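You operate a simulated robot arm through the tools that you are given. There is no shell and no other tool.

The job below is to be done with a simulated robot arm. You get a single attempt, and the scene is never put back.

## Task
Switch off the grey analyser, shut its valve, clip both hose ends and shut the lower drawer.
Fine: one hose end in each yellow clip; the cream analyser stays on and will read CHECK HOSE; the rest stays.

It is judged by the outcome, as a careful person would: the job done as asked, and still so three seconds after it is handed in. It fails if anything else is knocked over, pushed out of place, dropped, spilled or broken.

## Robot
A 6-joint arm with a two-finger gripper, fixed in place. Base frame: the origin is on the floor under the middle of its stand, x ahead of it, y to its left, z up. Units: m, rad, N and s.
It reaches about 1.572 m from its shoulder. Its first joint turns from -2.897 to 2.897 rad. Payload 2.45 kg.
Tool frame: the origin (TCP) lies between the finger pads and is the grasp point; the fingertips stand 0.02 m ahead of it; z points along the fingers, y is the line along which they close. The gripper opens to 0.14 m; its body begins 0.168 m behind the TCP.
Orientation is that of the tool frame in the base frame, as a unit quaternion [x, y, z, w]. With the fingers straight down and closing along the base's y, the tool's x points along the base's -x, its y along +y and its z along -z.

## Interface
- The arm moves only by the tool arm_command. Its argument "targets" is a list of rows, each a list of 7 numbers: the turn, a rotation vector about the tool's x, y, z in units of 60 degrees (1.0 is 60 degrees), then the shift along the tool's x, y, z in units of 400 mm (1.0 is 400 mm), then the finger opening in m, from 0 to 0.14. In form: [[ax, ay, az, dx, dy, dz, fingers], ...]. A call has 1 to 20 rows; each row is the pose to reach, as a shift and turn from the pose commanded when the call began, along the tool's axes at that moment. A call with a number of a shift or a turn outside -1 to 1 is refused whole. A row lasts 0.2 s, in which the tool goes at most 0.05 m and 0.15 rad; a call with a longer step from one row to the next is refused whole, and so is a gripper value outside its range. A pose out of reach is approached as far as the arm can. The call stops where the force on the tool passes 80 N (or 10 N more than at its start, if that is more) or the arm is blocked; 0.2 s more then pass. The fingers move at their own pace (about 0.045 m/s each) and stop on an object; they squeeze with about 38 N. The grip force told is the motor's: it shows also when the fingers shut on nothing. Time passes only in rows, and 0.2 s behind the last, so rows that repeat a pose let the fingers close. The reply holds the time, the measured pose of the TCP, the force on the tool along the base axes, the opening and the grip force, in the units named above and with some noise, with the torque about the TCP (base axes, N m) and any sound that the robot's microphone picked up.
- Cameras (640 x 400 px; columns grow to the right, rows downward): "scene" is fixed at [0.4042, -0.4869, 1.1681]; the picture's right is [0.74, -0.67, 0.00], its down [-0.12, -0.13, -0.98] and it looks along [0.66, 0.73, -0.17] (base axes); focal length 214 px, centre (320, 200). "wrist" rides on the gripper at [0.078, 0.011, -0.209] in the tool frame; the picture's right is [-0.14, 0.99, 0.00], its down [-0.92, -0.13, -0.37] and it looks along [-0.37, -0.05, 0.93] (tool axes); focal length 280 px, centre (320, 200). There is no depth. A picture from a camera that has moved, and an enlarged one, comes with that camera's place and axes in the base frame and with its lens. The place of the scene camera against the robot may be out by one fixed shift of up to 0.018 m in any direction.
- camera(camera): a new picture of that camera. The clock stands still meanwhile.
- close_up(camera, box): a new picture of the part [left, top, right, bottom] of that camera's present view, enlarged. The clock stands still meanwhile.
- close_job(): hands the job in; it is judged then, once.

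Places have to be worked out from the pictures, the camera data and where the tool is seen. Open the gripper and draw the arm clear of the work before you hand the job in, unless the task says otherwise.

The tools are called as a command line: name --pt "numbers of a row" for each row, then --argument value for the rest, lists and objects as JSON in quotes. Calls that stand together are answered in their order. arm_command: Moves the arm, as the interface text tells. Its arguments: {"type":"object","properties":{"targets":{"type":"array","items":{"type":"array","items":{"type":"number"}}}},"required":["targets"]} The other tools are called the same way: camera (camera) takes a picture; close_up (camera, box) takes an enlarged picture of a part of a camera's view; close_job () hands the job in.

At the start:

```text
time: 0.0
position: [0.6816, -0.0521, 1.3072]
orientation: [0.0, 1.0, -0.001, 0.0]
wrist_force: [0.5, 0.8, 0.9]
ft_torque: [-0.02, -0.02, 0.0]
opening: 0.1399
grasp_force: 0.0
```

scene: 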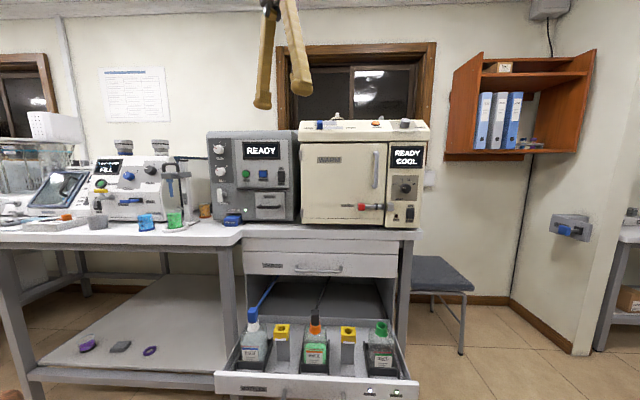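
wrist: 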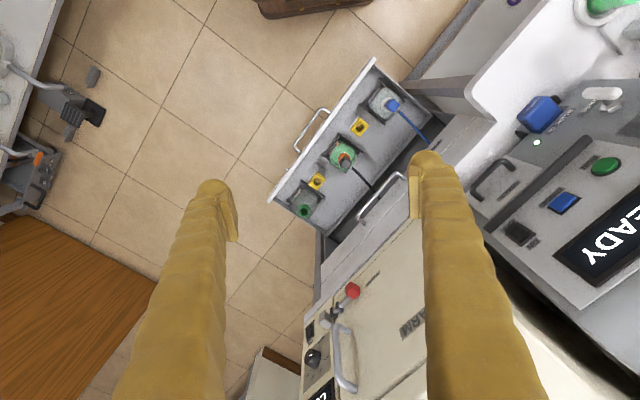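

I'll start by taking enlarged views of the analysers, the drawer and the bench to understand the scene.

close_up --camera "scene" --box '[190, 100, 450, 240]'

close_up --camera "scene" --box '[200, 260, 440, 400]'

close_up --camera "wrist" --box '[250, 50, 450, 230]'

close_up --camera "scene" --box '[0, 120, 240, 260]'

```text
2.46 times, centred on (320, 170) of scene
camera zoom: at [0.4042, -0.4869, 1.1681], right [0.74, -0.67, 0.0], down [-0.12, -0.13, -0.98], along [0.66, 0.73, -0.17], focal length 528 px, centre (320, 274)
```

zoom: 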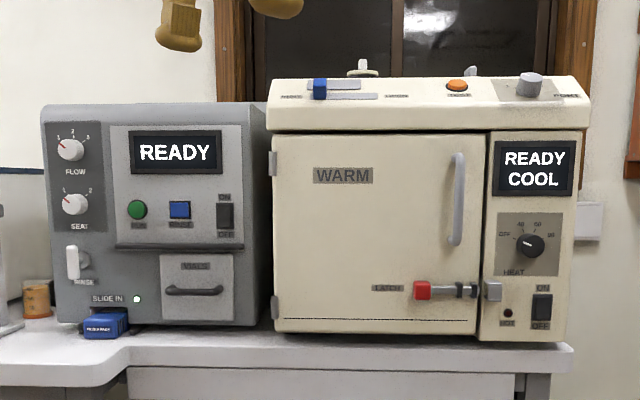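

```text
2.67 times, centred on (320, 330) of scene
camera zoom: at [0.4042, -0.4869, 1.1681], right [0.74, -0.67, 0.0], down [-0.12, -0.13, -0.98], along [0.66, 0.73, -0.17], focal length 572 px, centre (320, -147)
```

zoom: 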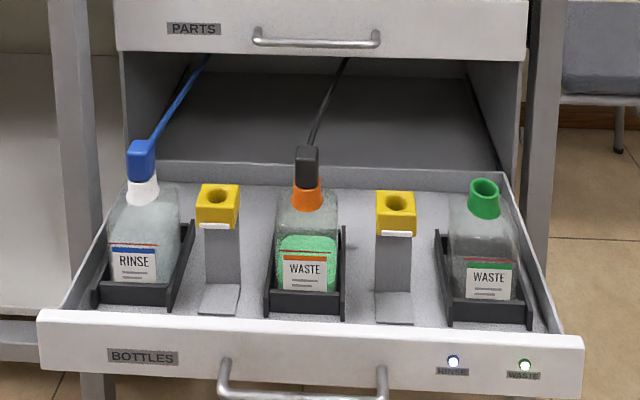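

```text
2.22 times, centred on (350, 140) of wrist
camera zoom: at [0.6034, -0.0388, 1.5148], right [0.14, 0.99, 0.0], down [0.92, -0.13, 0.37], along [0.37, -0.05, -0.93], focal length 623 px, centre (253, 333)
```

zoom: 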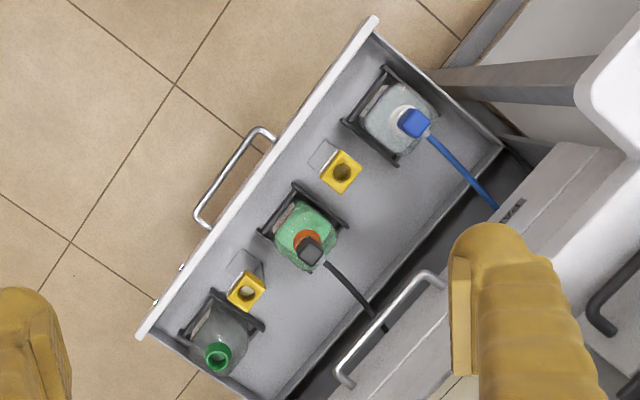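

```text
2.67 times, centred on (120, 190) of scene
camera zoom: at [0.4042, -0.4869, 1.1681], right [0.74, -0.67, 0.0], down [-0.12, -0.13, -0.98], along [0.66, 0.73, -0.17], focal length 572 px, centre (853, 227)
```

zoom: 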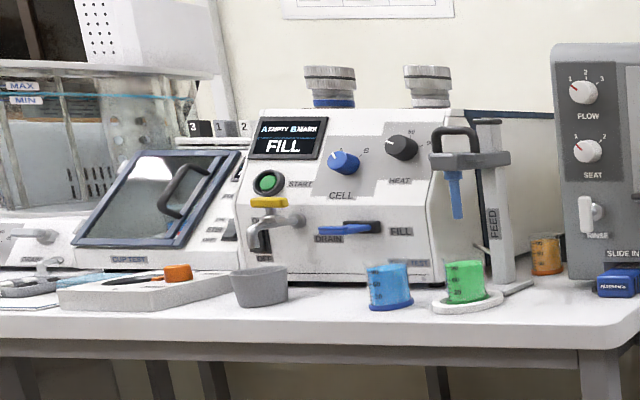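

The grey analyser with READY, a RINSE lever and an ON/OFF rocker is on the left, next to the cream one. I zoom in further on the details of the controls and clips.

close_up --camera "scene" --box '[200, 125, 300, 188]'

close_up --camera "scene" --box '[200, 170, 300, 233]'

close_up --camera "scene" --box '[300, 110, 440, 198]'

close_up --camera "scene" --box '[230, 290, 330, 353]'

close_up --camera "scene" --box '[300, 310, 420, 400]'

close_up --camera "wrist" --box '[480, 60, 640, 300]'

```text
6.35 times, centred on (250, 156) of scene
camera zoom: at [0.4042, -0.4869, 1.1681], right [0.74, -0.67, 0.0], down [-0.12, -0.13, -0.98], along [0.66, 0.73, -0.17], focal length 1362 px, centre (764, 476)
```

zoom: 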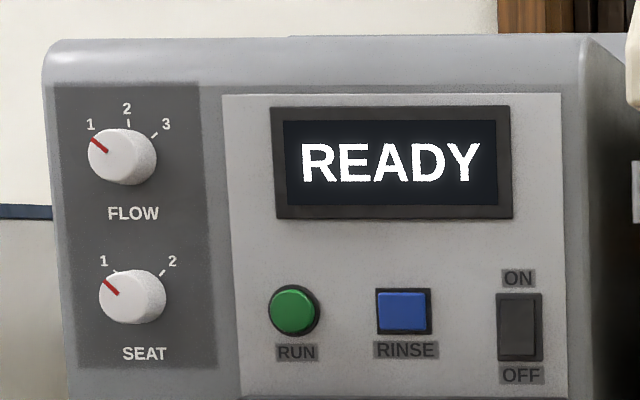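

```text
6.35 times, centred on (250, 202) of scene
camera zoom: at [0.4042, -0.4869, 1.1681], right [0.74, -0.67, 0.0], down [-0.12, -0.13, -0.98], along [0.66, 0.73, -0.17], focal length 1362 px, centre (764, 190)
```

zoom: 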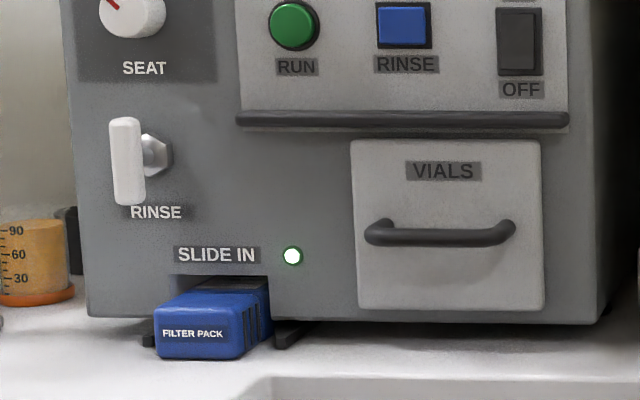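

```text
4.55 times, centred on (370, 154) of scene
camera zoom: at [0.4042, -0.4869, 1.1681], right [0.74, -0.67, 0.0], down [-0.12, -0.13, -0.98], along [0.66, 0.73, -0.17], focal length 975 px, centre (93, 409)
```

zoom: 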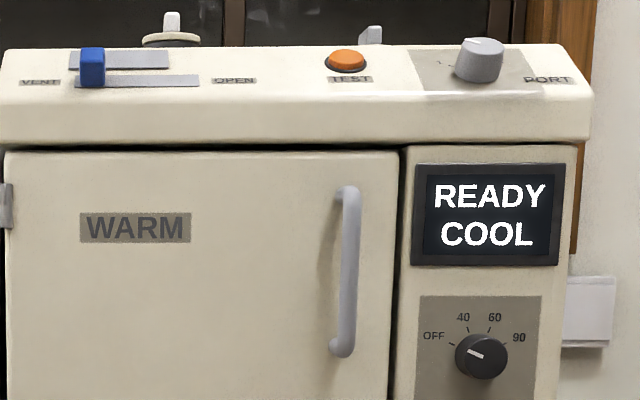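

```text
6.35 times, centred on (280, 322) of scene
camera zoom: at [0.4042, -0.4869, 1.1681], right [0.74, -0.67, 0.0], down [-0.12, -0.13, -0.98], along [0.66, 0.73, -0.17], focal length 1362 px, centre (574, -571)
```

zoom: 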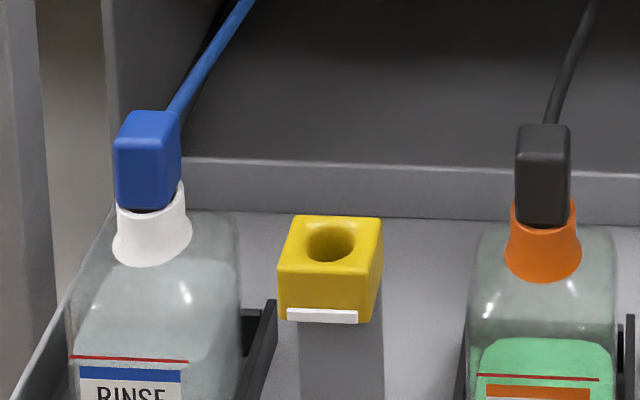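

```text
4.44 times, centred on (360, 355) of scene
camera zoom: at [0.4042, -0.4869, 1.1681], right [0.74, -0.67, 0.0], down [-0.12, -0.13, -0.98], along [0.66, 0.73, -0.17], focal length 953 px, centre (142, -489)
```

zoom: 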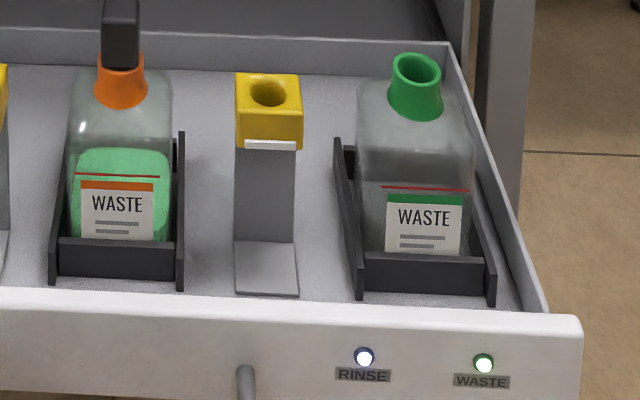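

```text
1.67 times, centred on (560, 180) of wrist
camera zoom: at [0.6034, -0.0388, 1.5148], right [0.14, 0.99, 0.0], down [0.92, -0.13, 0.37], along [0.37, -0.05, -0.93], focal length 467 px, centre (-80, 233)
```

zoom: 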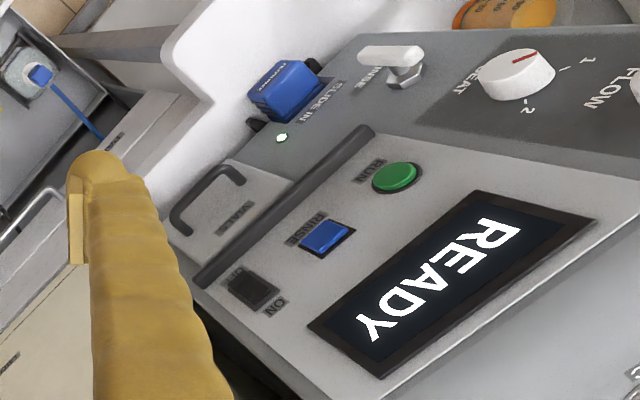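

The grey analyser's panel sits at about 45° to the base axes, its OFF/ON rocker near (0.865, 0.25, 1.11) and its white RINSE lever (vertical) near (0.695, 0.42, 1.04). First I turn the tool by 45° so that its axes line up with the bench.

arm_command --pt "0 0 -0.125 0 0 0 0.14" --pt "0 0 -0.25 0 0 0 0.14" --pt "0 0 -0.375 0 0 0 0.14" --pt "0 0 -0.5 0 0 0 0.14" --pt "0 0 -0.625 0 0 0 0.14" --pt "0 0 -0.75 0 0 0 0.14"

camera --camera "wrist"

camera --camera "scene"

```text
time: 1.4
position: [0.6816, -0.0511, 1.3067]
orientation: [-0.383, 0.924, 0.0, 0.0]
wrist_force: [0.0, 0.6, -0.6]
ft_torque: [-0.02, -0.02, 0.0]
opening: 0.1399
grasp_force: 0.0
```

```text
taken
camera wrist: at [0.6189, -0.0963, 1.5145], right [-0.61, 0.8, 0.0], down [0.74, 0.56, 0.37], along [0.29, 0.22, -0.93], focal length 280 px, centre (320, 200)
```

wrist: 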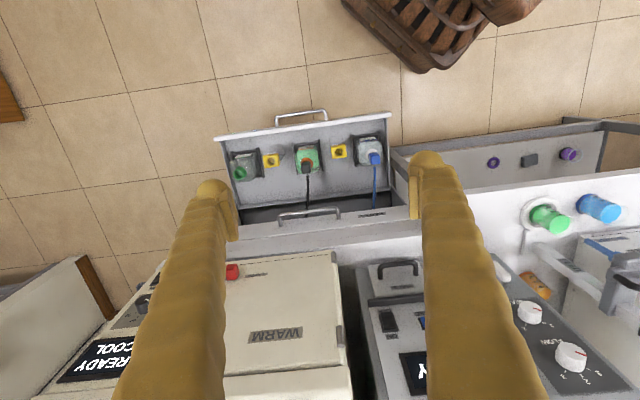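

```text
taken
```

scene: 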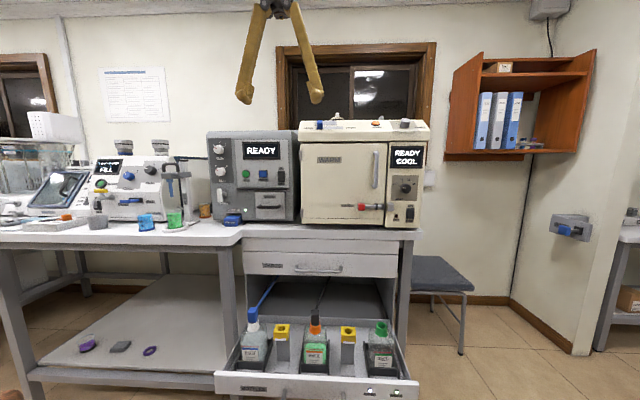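

The bench runs along (0.707, −0.707), so the tool now lines up with it. Next I pitch the tool toward the analyser panel in two stages, moving left a little, to get a frontal view of the controls.

arm_command --pt "0 -0.125 0 0 0.04 0.03 0.14" --pt "0 -0.25 0 0 0.08 0.06 0.14" --pt "0 -0.375 0 0 0.12 0.09 0.14" --pt "0 -0.5 0 0 0.16 0.12 0.14" --pt "0 -0.625 0 0 0.2 0.15 0.14" --pt "0 -0.75 0 0 0.24 0.18 0.14" --pt "0 -0.875 0 0 0.28 0.21 0.14" --pt "0 -1.0 0 0 0.32 0.24 0.14"

camera --camera "wrist"

camera --camera "scene"

```text
time: 3.2
position: [0.5966, 0.0366, 1.1986]
orientation: [-0.328, 0.804, 0.198, 0.455]
wrist_force: [-0.4, -0.2, 0.6]
ft_torque: [0.03, -0.01, -0.02]
opening: 0.1399
grasp_force: 0.2
```

```text
taken
camera wrist: at [0.433, -0.1105, 1.2369], right [-0.65, 0.75, 0.14], down [0.21, 0.0, 0.98], along [0.73, 0.66, -0.16], focal length 280 px, centre (320, 200)
```

wrist: 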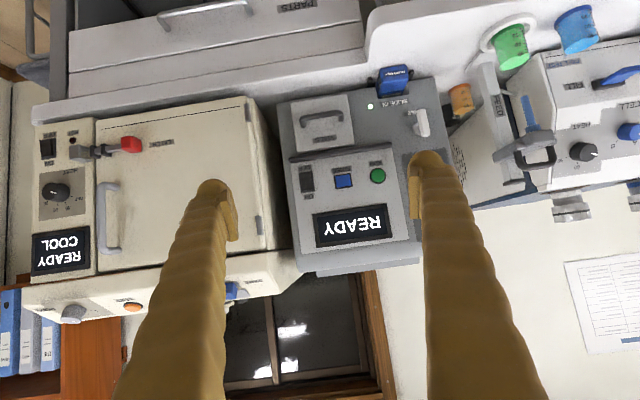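

```text
taken
```

scene: 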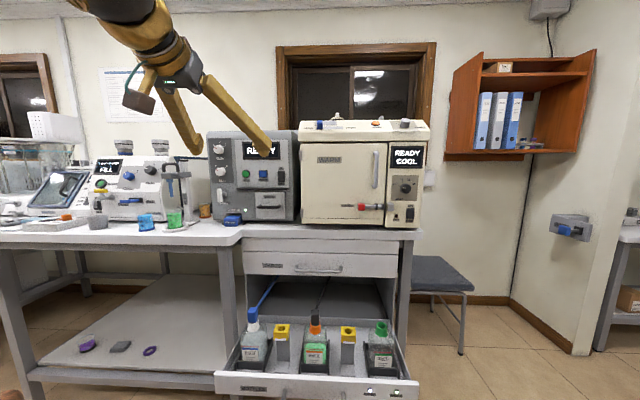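

The view works, though it is upside down. I zoom in on the rocker and the RINSE lever.

close_up --camera "wrist" --box '[285, 90, 405, 200]'

close_up --camera "wrist" --box '[360, 60, 480, 170]'

close_up --camera "wrist" --box '[30, 110, 150, 220]'

close_up --camera "scene" --box '[200, 125, 300, 188]'

```text
3.64 times, centred on (345, 145) of wrist
camera zoom: at [0.433, -0.1105, 1.2369], right [-0.65, 0.75, 0.14], down [0.21, 0.0, 0.98], along [0.73, 0.66, -0.16], focal length 1020 px, centre (229, 400)
```

zoom: 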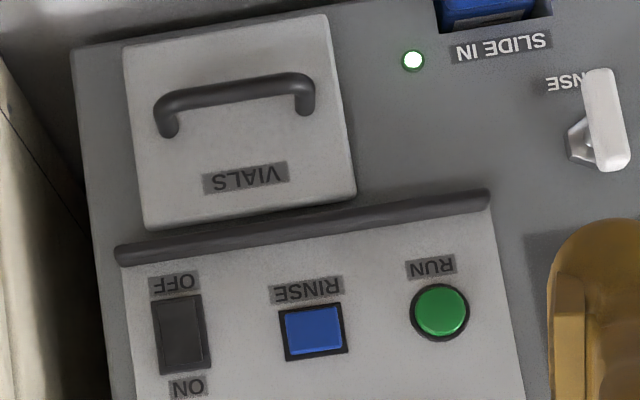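

```text
3.64 times, centred on (420, 115) of wrist
camera zoom: at [0.433, -0.1105, 1.2369], right [-0.65, 0.75, 0.14], down [0.21, 0.0, 0.98], along [0.73, 0.66, -0.16], focal length 1020 px, centre (-44, 509)
```

zoom: 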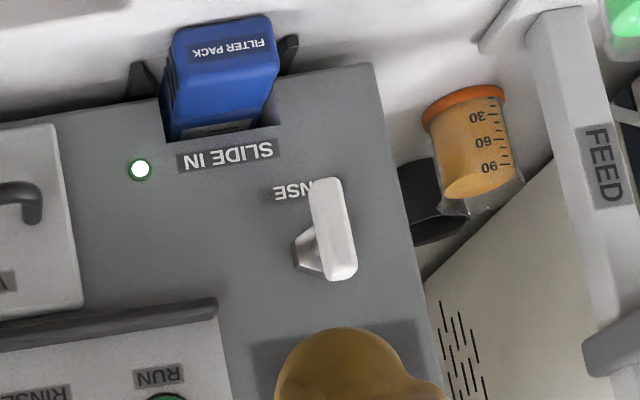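

```text
3.64 times, centred on (90, 165) of wrist
camera zoom: at [0.433, -0.1105, 1.2369], right [-0.65, 0.75, 0.14], down [0.21, 0.0, 0.98], along [0.73, 0.66, -0.16], focal length 1020 px, centre (1156, 327)
```

zoom: 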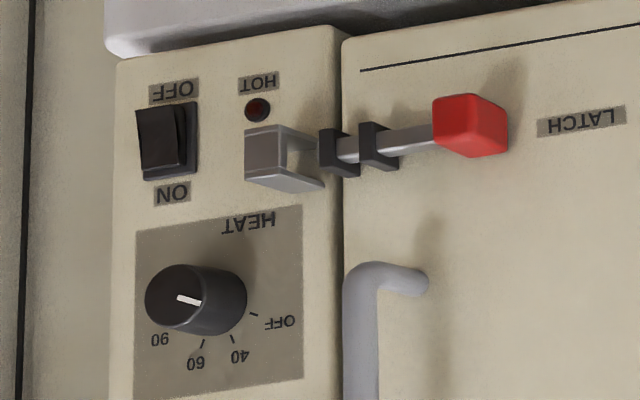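

```text
6.35 times, centred on (250, 156) of scene
camera zoom: at [0.4042, -0.4869, 1.1681], right [0.74, -0.67, 0.0], down [-0.12, -0.13, -0.98], along [0.66, 0.73, -0.17], focal length 1362 px, centre (764, 476)
```

zoom: 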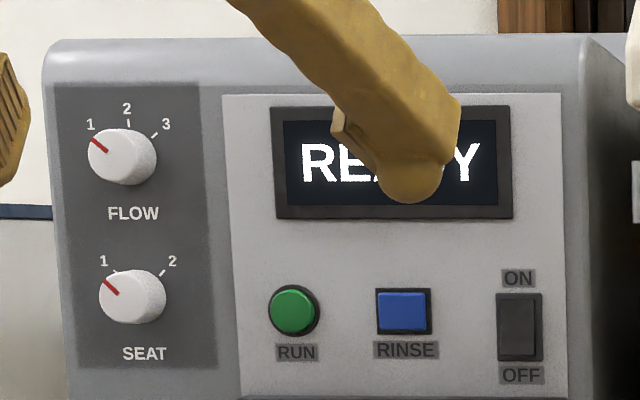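

The rocker is ON (the end by OFF is to be pressed) and the RINSE lever stands vertical on its stem. I finish the pitch so the tool points straight at the panel, closing the fingers on the way and stopping about 15 cm short of the rocker.

arm_command --pt "0 -0.083 0 0 -0.016 0.08 0.1" --pt "0 -0.167 0 0 -0.032 0.16 0.05" --pt "0 -0.25 0 0 -0.048 0.24 0.0" --pt "0 -0.333 0 0.002 -0.065 0.32 0.0" --pt "0 -0.417 0 0.003 -0.081 0.4 0.0" --pt "0 -0.5 0 0.004 -0.0975 0.48 0.0" --pt "0 -0.5 0 0.004 -0.0975 0.48 0.0" --pt "0 -0.5 0 0.004 -0.0975 0.48 0.0"

camera --camera "wrist"

camera --camera "scene"

close_up --camera "scene" --box '[190, 110, 310, 190]'

```text
time: 5.0
position: [0.7397, 0.1266, 1.1152]
orientation: [-0.271, 0.653, 0.271, 0.653]
wrist_force: [0.0, -0.9, 0.0]
ft_torque: [-0.01, -0.03, 0.01]
opening: 0.0001
grasp_force: 14.4
```

```text
taken
camera wrist: at [0.5823, -0.0118, 1.0353], right [-0.7, 0.7, 0.14], down [-0.17, -0.35, 0.92], along [0.69, 0.62, 0.37], focal length 280 px, centre (320, 200)
```

wrist: 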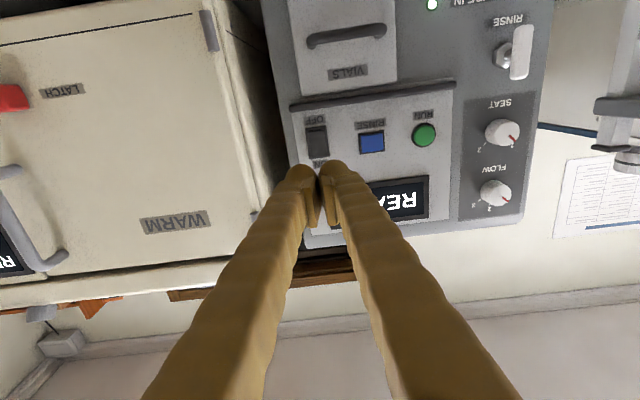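

```text
taken
```

scene: 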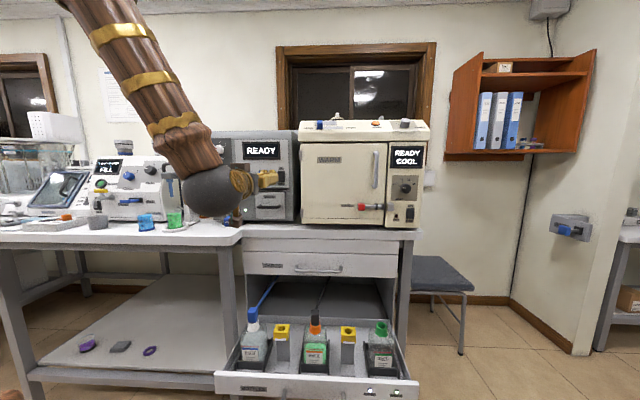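

```text
5.00 times, centred on (250, 150) of scene
camera zoom: at [0.4042, -0.4869, 1.1681], right [0.74, -0.67, 0.0], down [-0.12, -0.13, -0.98], along [0.66, 0.73, -0.17], focal length 1072 px, centre (670, 450)
```

zoom: 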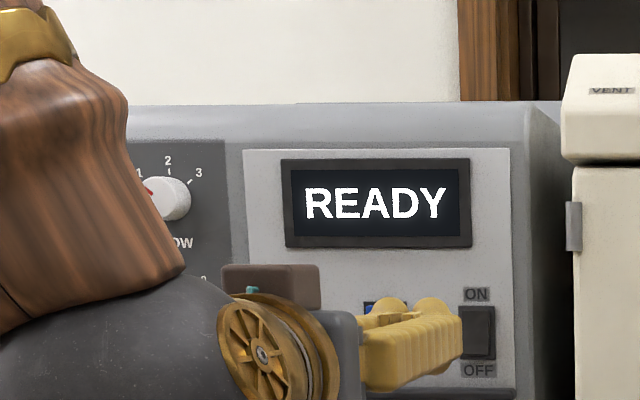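

The fingers are closed, about 17 cm from the panel and just above the rocker. I take an enlarged view of the rocker to place it exactly.

close_up --camera "wrist" --box '[280, 90, 380, 190]'

close_up --camera "wrist" --box '[470, 0, 560, 90]'

```text
4.00 times, centred on (330, 140) of wrist
camera zoom: at [0.5823, -0.0118, 1.0353], right [-0.7, 0.7, 0.14], down [-0.17, -0.35, 0.92], along [0.69, 0.62, 0.37], focal length 1122 px, centre (280, 440)
```

zoom: 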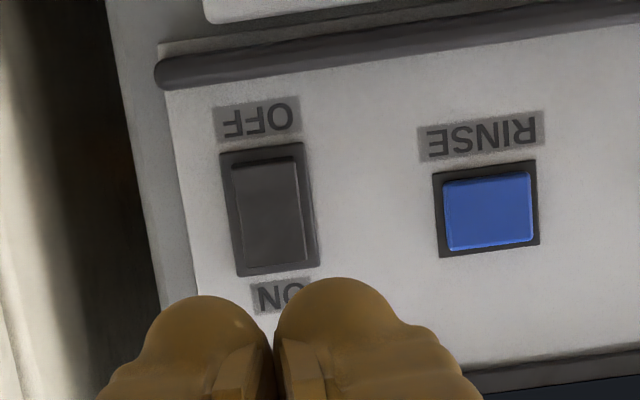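

```text
4.44 times, centred on (515, 45) of wrist
camera zoom: at [0.5823, -0.0118, 1.0353], right [-0.7, 0.7, 0.14], down [-0.17, -0.35, 0.92], along [0.69, 0.62, 0.37], focal length 1246 px, centre (-547, 889)
```

zoom: 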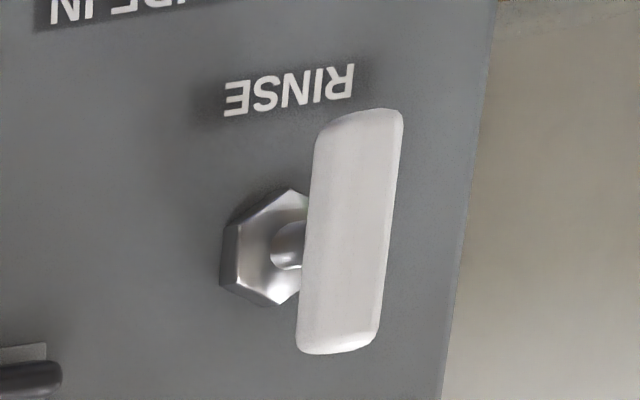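

The OFF half of the rocker is at about u = 0.433 along the bench, z = 1.093, panel depth ≈ 0.787. I yaw the tool 15° so one fingertip leads and bring it to ~2 cm in front of the OFF half.

arm_command --pt "-0.05 0 0 0.012 0.004 0.06 0.0" --pt "-0.1 0 0 0.023 0.008 0.12 0.0" --pt "-0.15 0 0 0.035 0.011 0.18 0.0" --pt "-0.2 0 0 0.046 0.015 0.24 0.0" --pt "-0.25 0 0 0.058 0.019 0.3 0.0" --pt "-0.25 0 0 0.058 0.019 0.31 0.0"

camera --camera "wrist"

close_up --camera "wrist" --box '[270, 110, 370, 210]'

close_up --camera "scene" --box '[240, 150, 310, 200]'

```text
time: 6.4
position: [0.8187, 0.2212, 1.0903]
orientation: [-0.354, 0.612, 0.354, 0.612]
wrist_force: [0.5, 0.3, -0.9]
ft_torque: [0.01, 0.0, 0.0]
opening: 0.0
grasp_force: 29.4
```

```text
taken
camera wrist: at [0.7037, 0.0469, 1.0113], right [-0.86, 0.49, 0.14], down [-0.07, -0.38, 0.92], along [0.51, 0.78, 0.36], focal length 280 px, centre (320, 200)
```

wrist: 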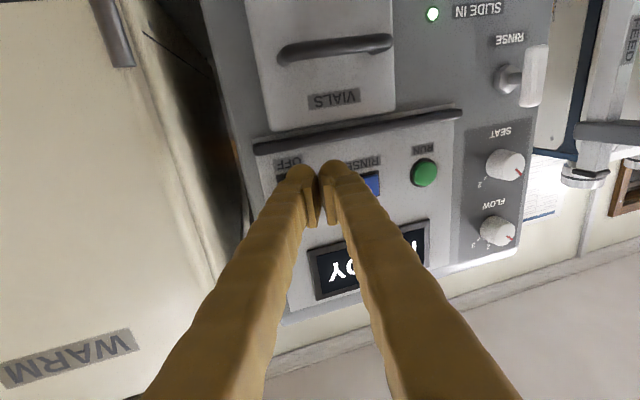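

```text
4.00 times, centred on (320, 160) of wrist
camera zoom: at [0.7037, 0.0469, 1.0113], right [-0.86, 0.49, 0.14], down [-0.07, -0.38, 0.92], along [0.51, 0.78, 0.36], focal length 1122 px, centre (320, 360)
```

zoom: 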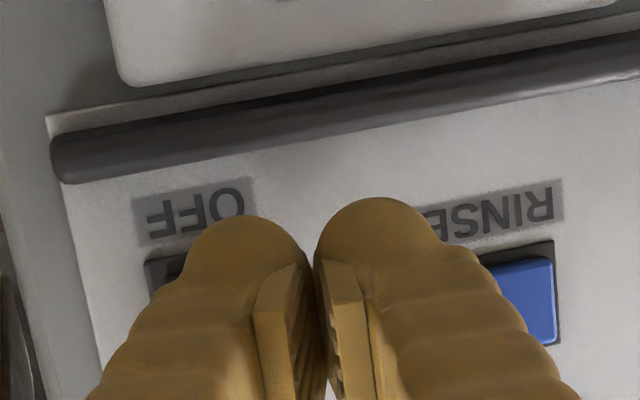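

```text
8.00 times, centred on (275, 175) of scene
camera zoom: at [0.4042, -0.4869, 1.1681], right [0.74, -0.67, 0.0], down [-0.12, -0.13, -0.98], along [0.66, 0.73, -0.17], focal length 1716 px, centre (680, 400)
```

zoom: 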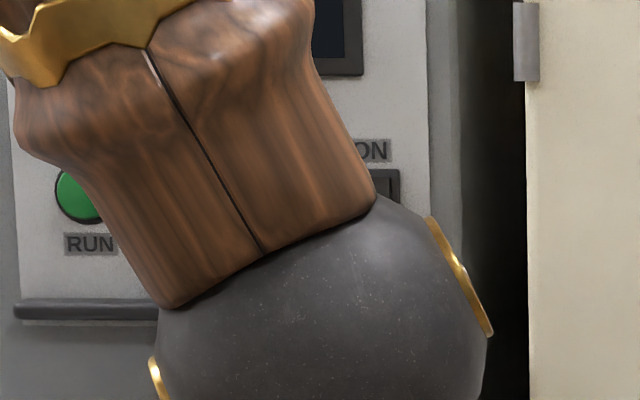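

The leading fingertip is 2–3 cm in front of the OFF half and well aligned. I now press forward in 4 mm steps, watching force and sound.

arm_command --pt "0 0 0 0 -0.0098 0.0077 0.0" --pt "0 0 0 0 -0.0124 0.0174 0.0" --pt "0 0 0 0 -0.015 0.0271 0.0" --pt "0 0 0 0 -0.0176 0.0367 0.0" --pt "0 0 0 0 -0.0202 0.0464 0.0" --pt "0 0 0 0 -0.0228 0.0561 0.0" --pt "0 0 0 0 -0.0254 0.0657 0.0" --pt "0 0 0 0 -0.028 0.0754 0.0"

close_up --camera "wrist" --box '[270, 110, 450, 290]'

close_up --camera "scene" --box '[200, 120, 310, 200]'

```text
time: 8.2
position: [0.8425, 0.2419, 1.0907]
orientation: [-0.353, 0.613, 0.353, 0.613]
wrist_force: [0.3, 0.3, -0.1]
ft_torque: [-0.01, 0.0, 0.02]
opening: 0.0002
grasp_force: 29.9
```

```text
2.22 times, centred on (360, 200) of wrist
camera zoom: at [0.7279, 0.068, 1.0115], right [-0.86, 0.49, 0.14], down [-0.07, -0.38, 0.92], along [0.51, 0.78, 0.37], focal length 623 px, centre (231, 200)
```

zoom: 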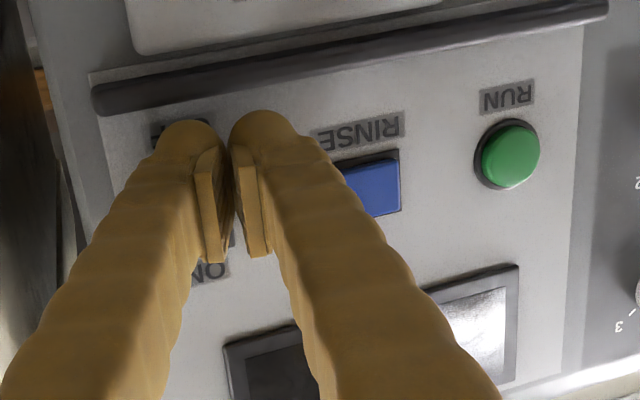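

```text
5.00 times, centred on (255, 160) of scene
camera zoom: at [0.4042, -0.4869, 1.1681], right [0.74, -0.67, 0.0], down [-0.12, -0.13, -0.98], along [0.66, 0.73, -0.17], focal length 1072 px, centre (645, 400)
```

zoom: 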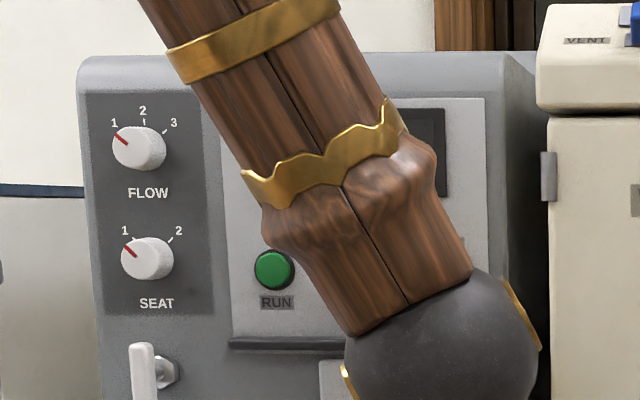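

No residual force, but the display looks dark from here. I back off along the panel normal and check the display and the rocker.

arm_command --pt "0 0 0 0 0.02 -0.075 0.0" --pt "0 0 0 0 0.04 -0.15 0.0" --pt "0 0 0 0 0.06 -0.225 0.0" --pt "0 0 0 0 0.08 -0.3 0.0" --pt "0 0 0 0 0.1 -0.375 0.0"

camera --camera "wrist"

close_up --camera "wrist" --box '[260, 80, 420, 240]'

close_up --camera "scene" --box '[190, 110, 440, 240]'

```text
time: 9.4
position: [0.7324, 0.1363, 1.0907]
orientation: [-0.354, 0.612, 0.354, 0.612]
wrist_force: [-0.7, 0.1, -0.1]
ft_torque: [-0.02, -0.03, 0.01]
opening: 0.0001
grasp_force: 29.2
```

```text
taken
camera wrist: at [0.6179, -0.0386, 1.0113], right [-0.86, 0.49, 0.14], down [-0.07, -0.38, 0.92], along [0.51, 0.78, 0.36], focal length 280 px, centre (320, 200)
```

wrist: 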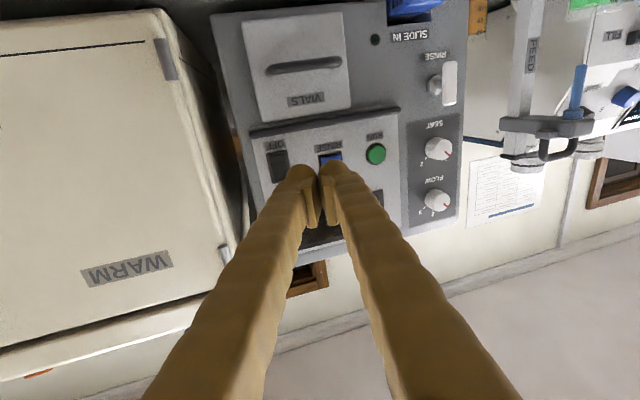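

```text
2.50 times, centred on (340, 160) of wrist
camera zoom: at [0.6179, -0.0386, 1.0113], right [-0.86, 0.49, 0.14], down [-0.07, -0.38, 0.92], along [0.51, 0.78, 0.36], focal length 701 px, centre (270, 300)
```

zoom: 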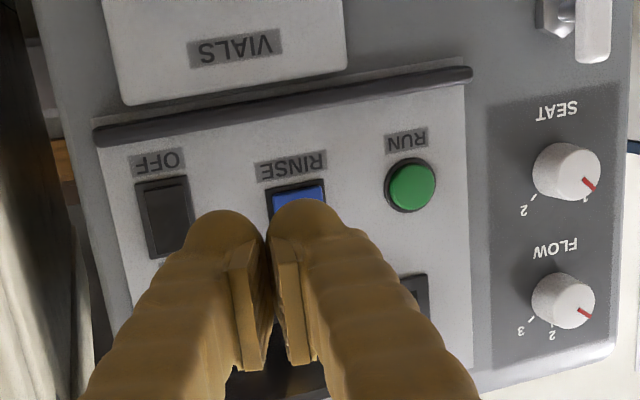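

```text
2.56 times, centred on (315, 175) of scene
camera zoom: at [0.4042, -0.4869, 1.1681], right [0.74, -0.67, 0.0], down [-0.12, -0.13, -0.98], along [0.66, 0.73, -0.17], focal length 549 px, centre (333, 264)
```

zoom: 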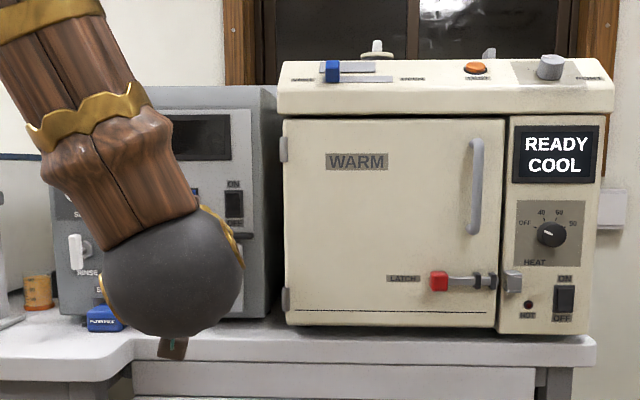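

The grey analyser is off (display and lamp dark, rocker pressed at OFF), and the cream one still reads READY COOL. Now I look closely at the RINSE lever from this angle to fix its place.

close_up --camera "wrist" --box '[410, 40, 490, 120]'

close_up --camera "scene" --box '[200, 175, 240, 215]'

```text
5.00 times, centred on (450, 80) of wrist
camera zoom: at [0.6179, -0.0386, 1.0113], right [-0.86, 0.49, 0.14], down [-0.07, -0.38, 0.92], along [0.51, 0.78, 0.36], focal length 1402 px, centre (-330, 800)
```

zoom: 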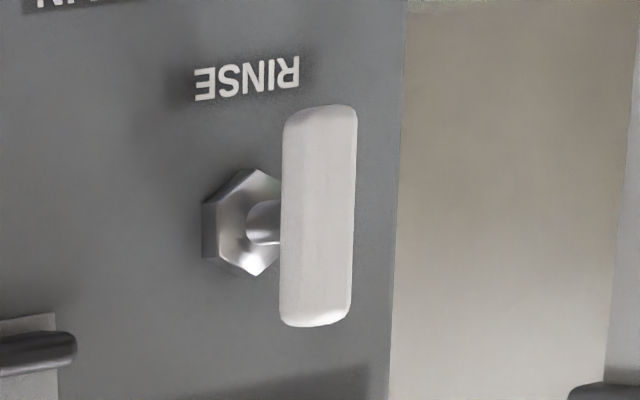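

```text
10.00 times, centred on (220, 195) of scene
camera zoom: at [0.4042, -0.4869, 1.1681], right [0.74, -0.67, 0.0], down [-0.12, -0.13, -0.98], along [0.66, 0.73, -0.17], focal length 2145 px, centre (1320, 250)
```

zoom: 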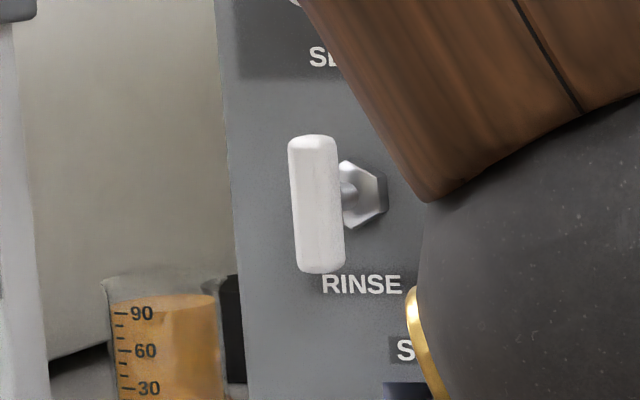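

The lever's stem is at about u = 0.194, z = 1.031, with the handle near depth 0.755. I bring the tool square to the panel in front of the lever with the fingers opened to 6 cm, and check alignment.

arm_command --pt "0.036 0 0 0.021 0.074 0.037 0.02" --pt "0.071 0 0 0.043 0.149 0.074 0.04" --pt "0.107 0 0 0.064 0.223 0.11 0.06" --pt "0.143 0 0 0.085 0.297 0.147 0.06" --pt "0.179 0 0 0.106 0.371 0.184 0.06" --pt "0.214 0 0 0.128 0.446 0.221 0.06" --pt "0.25 0 0 0.149 0.52 0.2575 0.06" --pt "0.25 0 0 0.149 0.52 0.2575 0.06"

camera --camera "wrist"

camera --camera "scene"

close_up --camera "wrist" --box '[260, 80, 380, 200]'

```text
time: 11.2
position: [0.6868, 0.3464, 1.0571]
orientation: [-0.268, 0.656, 0.274, 0.65]
wrist_force: [0.4, -0.6, -0.7]
ft_torque: [0.0, 0.01, -0.01]
opening: 0.0601
grasp_force: 0.0
out of reach, approached as far as the arm can: row 4, 5, 6, 7, 8
```

```text
taken
camera wrist: at [0.5301, 0.207, 0.9791], right [-0.7, 0.7, 0.14], down [-0.16, -0.35, 0.92], along [0.69, 0.62, 0.36], focal length 280 px, centre (320, 200)
```

wrist: 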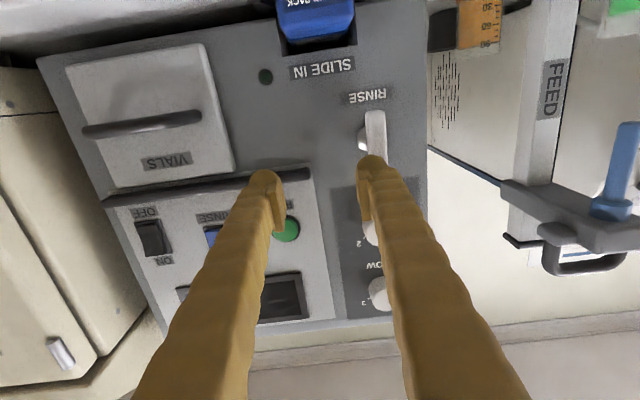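

```text
taken
```

scene: 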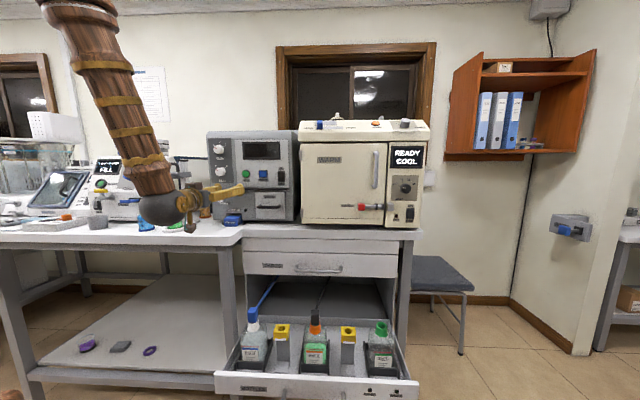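

```text
3.33 times, centred on (320, 140) of wrist
camera zoom: at [0.5301, 0.207, 0.9791], right [-0.7, 0.7, 0.14], down [-0.16, -0.35, 0.92], along [0.69, 0.62, 0.36], focal length 935 px, centre (320, 400)
```

zoom: 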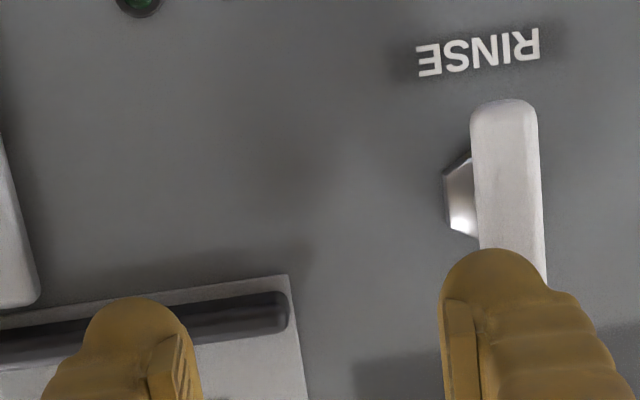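

The last rows were out of reach (the wrist gets too close to the base), so the tool stopped near depth 0.73, u = 0.24. A tool tilted downward keeps the wrist further out, so I back off to the right and up while tilting 25° down, and read where I end up.

arm_command --pt "0.0 0.052 0 -0.025 -0.0375 -0.03 0.06" --pt "0.0 0.104 0 -0.05 -0.075 -0.05 0.06" --pt "0.0 0.156 0 -0.075 -0.1125 -0.05 0.06" --pt "0.0 0.208 0 -0.1 -0.15 -0.05 0.06" --pt "0.0 0.26 0 -0.125 -0.1875 -0.05 0.06" --pt "0.0 0.312 0 -0.15 -0.225 -0.05 0.06" --pt "0.0 0.365 0 -0.175 -0.2625 -0.05 0.06" --pt "0.0 0.417 0 -0.2 -0.3 -0.05 0.06"

camera --camera "wrist"

camera --camera "scene"

```text
time: 13.0
position: [0.7601, 0.2462, 1.1345]
orientation: [-0.323, 0.78, 0.206, 0.495]
wrist_force: [-0.2, -0.4, 0.0]
ft_torque: [0.01, 0.01, 0.0]
opening: 0.0603
grasp_force: 0.0
```

```text
taken
camera wrist: at [0.5942, 0.0977, 1.1519], right [-0.66, 0.74, 0.12], down [0.13, -0.05, 0.99], along [0.74, 0.67, -0.06], focal length 280 px, centre (320, 200)
```

wrist: 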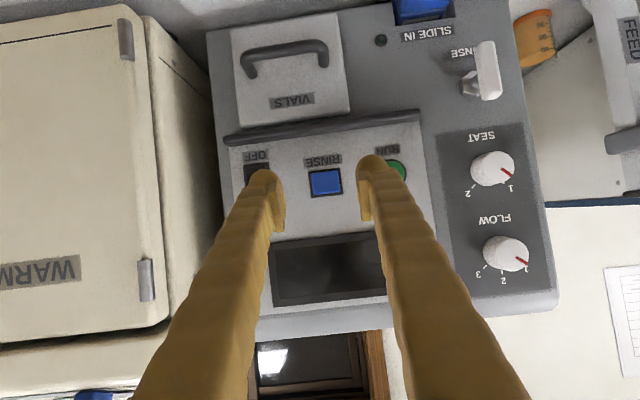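

```text
taken
```

scene: 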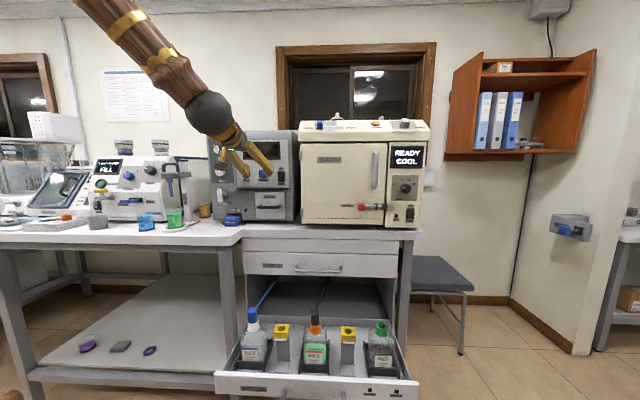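

The reply shows shifts count from where the arm actually stopped. I zoom in on the lever from here for a sharper location.

close_up --camera "wrist" --box '[440, 30, 530, 120]'

close_up --camera "scene" --box '[200, 130, 300, 230]'

```text
4.44 times, centred on (485, 75) of wrist
camera zoom: at [0.5942, 0.0977, 1.1519], right [-0.66, 0.74, 0.12], down [0.13, -0.05, 0.99], along [0.74, 0.67, -0.06], focal length 1246 px, centre (-413, 756)
```

zoom: 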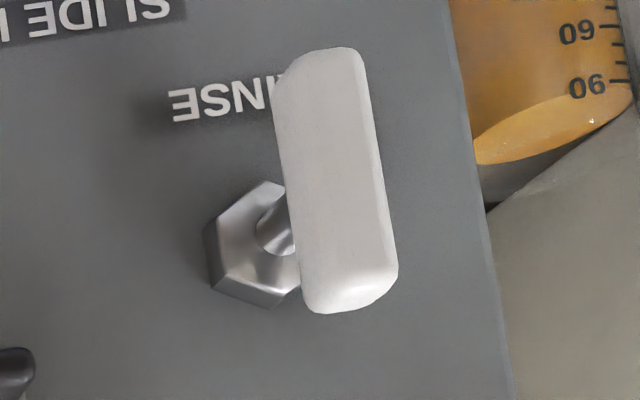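

```text
4.00 times, centred on (250, 180) of scene
camera zoom: at [0.4042, -0.4869, 1.1681], right [0.74, -0.67, 0.0], down [-0.12, -0.13, -0.98], along [0.66, 0.73, -0.17], focal length 858 px, centre (600, 280)
```

zoom: 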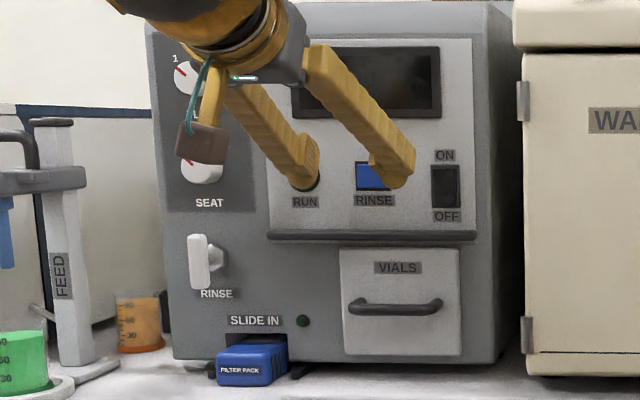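

Lever handle centre is at about depth 0.755, u = 0.191, z = 1.034. I move to a pre-grasp in front of it with the tool tilted 35° down, fingers straddling it at 6 cm opening.

arm_command --pt "0 0.028 0 0.027 0.072 0.01 0.06" --pt "0 0.056 0 0.054 0.144 0.019 0.06" --pt "0 0.084 0 0.081 0.2155 0.029 0.06" --pt "0 0.111 0 0.108 0.287 0.039 0.06" --pt "0 0.139 0 0.135 0.359 0.048 0.06" --pt "0 0.167 0 0.162 0.431 0.058 0.06" --pt "0 0.167 0 0.162 0.431 0.058 0.06"

camera --camera "wrist"

close_up --camera "scene" --box '[180, 130, 300, 230]'

```text
time: 14.6
position: [0.6356, 0.3626, 1.0628]
orientation: [-0.34, 0.82, 0.176, 0.426]
wrist_force: [0.1, -0.3, 0.0]
ft_torque: [0.02, 0.01, 0.04]
opening: 0.0602
grasp_force: 0.1
```

```text
taken
camera wrist: at [0.4735, 0.2192, 1.1175], right [-0.64, 0.76, 0.11], down [0.25, 0.07, 0.97], along [0.72, 0.65, -0.24], focal length 280 px, centre (320, 200)
```

wrist: 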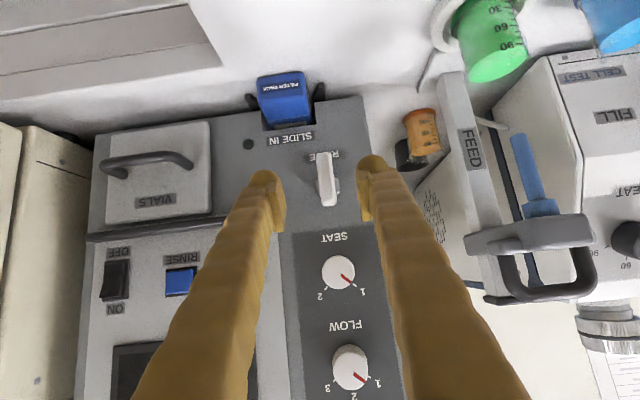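

```text
4.00 times, centred on (240, 180) of scene
camera zoom: at [0.4042, -0.4869, 1.1681], right [0.74, -0.67, 0.0], down [-0.12, -0.13, -0.98], along [0.66, 0.73, -0.17], focal length 858 px, centre (640, 280)
```

zoom: 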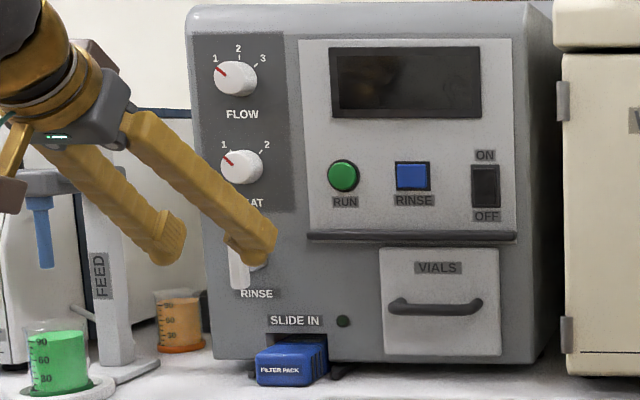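

The lever sits between the fingers, about 6 mm left of centre. I advance 5.5 cm along the tool with that correction, then close gently on the handle.

arm_command --pt "0 0 0 0 0.008 0.035 0.06" --pt "0 0 0 0 0.015 0.07 0.06" --pt "0 0 0 0 0.015 0.105 0.06" --pt "0 0 0 0 0.015 0.1375 0.06"

camera --camera "wrist"

close_up --camera "wrist" --box '[250, 130, 390, 240]'

```text
time: 15.6
position: [0.663, 0.3997, 1.0324]
orientation: [-0.339, 0.82, 0.176, 0.426]
wrist_force: [1.0, -0.3, 0.6]
ft_torque: [0.0, 0.06, -0.02]
opening: 0.06
grasp_force: 0.1
```

```text
taken
camera wrist: at [0.5019, 0.2559, 1.0888], right [-0.64, 0.76, 0.11], down [0.25, 0.07, 0.97], along [0.72, 0.65, -0.23], focal length 280 px, centre (320, 200)
```

wrist: 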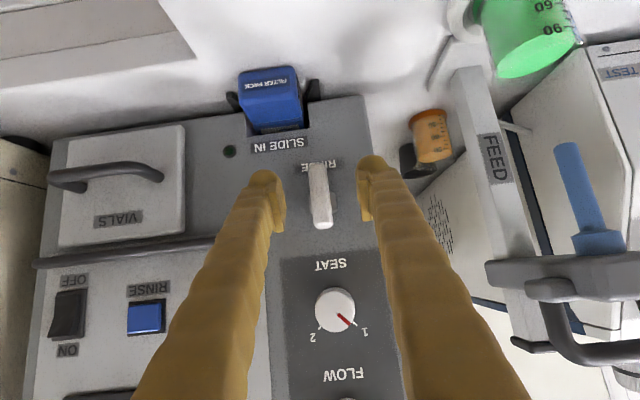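

```text
3.64 times, centred on (320, 185) of wrist
camera zoom: at [0.5019, 0.2559, 1.0888], right [-0.64, 0.76, 0.11], down [0.25, 0.07, 0.97], along [0.72, 0.65, -0.23], focal length 1020 px, centre (320, 254)
```

zoom: 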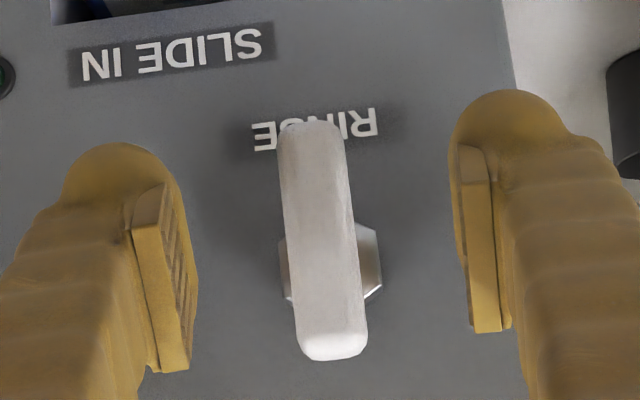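

The lever is centred between the pads at the right depth. I close on it.

arm_command --pt "0 0 0 0 0 0 0.04" --pt "0 0 0 0 0 0 0.02" --pt "0 0 0 0 0 0 0.01" --pt "0 0 0 0 0 0 0.01" --pt "0 0 0 0 0 0 0.01"

close_up --camera "wrist" --box '[250, 130, 390, 240]'

```text
time: 16.8
position: [0.6636, 0.3984, 1.034]
orientation: [-0.34, 0.819, 0.177, 0.427]
wrist_force: [12.1, -4.8, -2.0]
ft_torque: [-0.01, -0.02, -0.14]
opening: 0.0151
grasp_force: 40.8
```

```text
3.64 times, centred on (320, 185) of wrist
camera zoom: at [0.502, 0.2557, 1.0889], right [-0.64, 0.76, 0.11], down [0.25, 0.07, 0.97], along [0.72, 0.65, -0.24], focal length 1020 px, centre (320, 254)
```

zoom: 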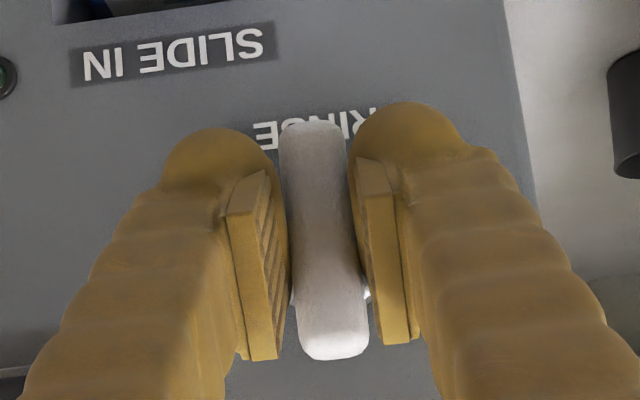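

Gripped (opening 15 mm) with a slight side load, so I shift 2 mm right and begin turning clockwise about the stem axis, the usual closing direction, by 12° to feel how it moves.

arm_command --pt "-0.0382 0 0.0546 0 -0.005 0 0.01" --pt "-0.0765 0 0.1092 0 -0.005 0 0.01" --pt "-0.1147 0 0.1638 0 -0.005 0 0.01"

close_up --camera "wrist" --box '[250, 130, 390, 240]'

```text
time: 17.6
position: [0.6636, 0.3978, 1.0329]
orientation: [-0.293, 0.834, 0.262, 0.388]
wrist_force: [11.9, 29.3, -7.8]
ft_torque: [0.06, -0.04, 0.07]
opening: 0.0151
grasp_force: 41.3
```

```text
3.64 times, centred on (320, 185) of wrist
camera zoom: at [0.5106, 0.2458, 1.09], right [-0.61, 0.72, 0.32], down [0.39, -0.07, 0.92], along [0.69, 0.69, -0.24], focal length 1020 px, centre (320, 254)
```

zoom: 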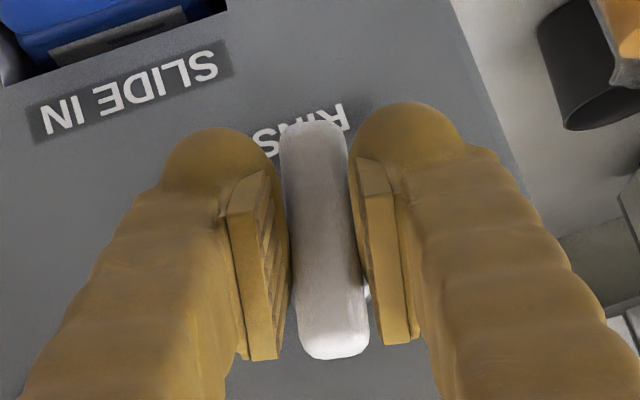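

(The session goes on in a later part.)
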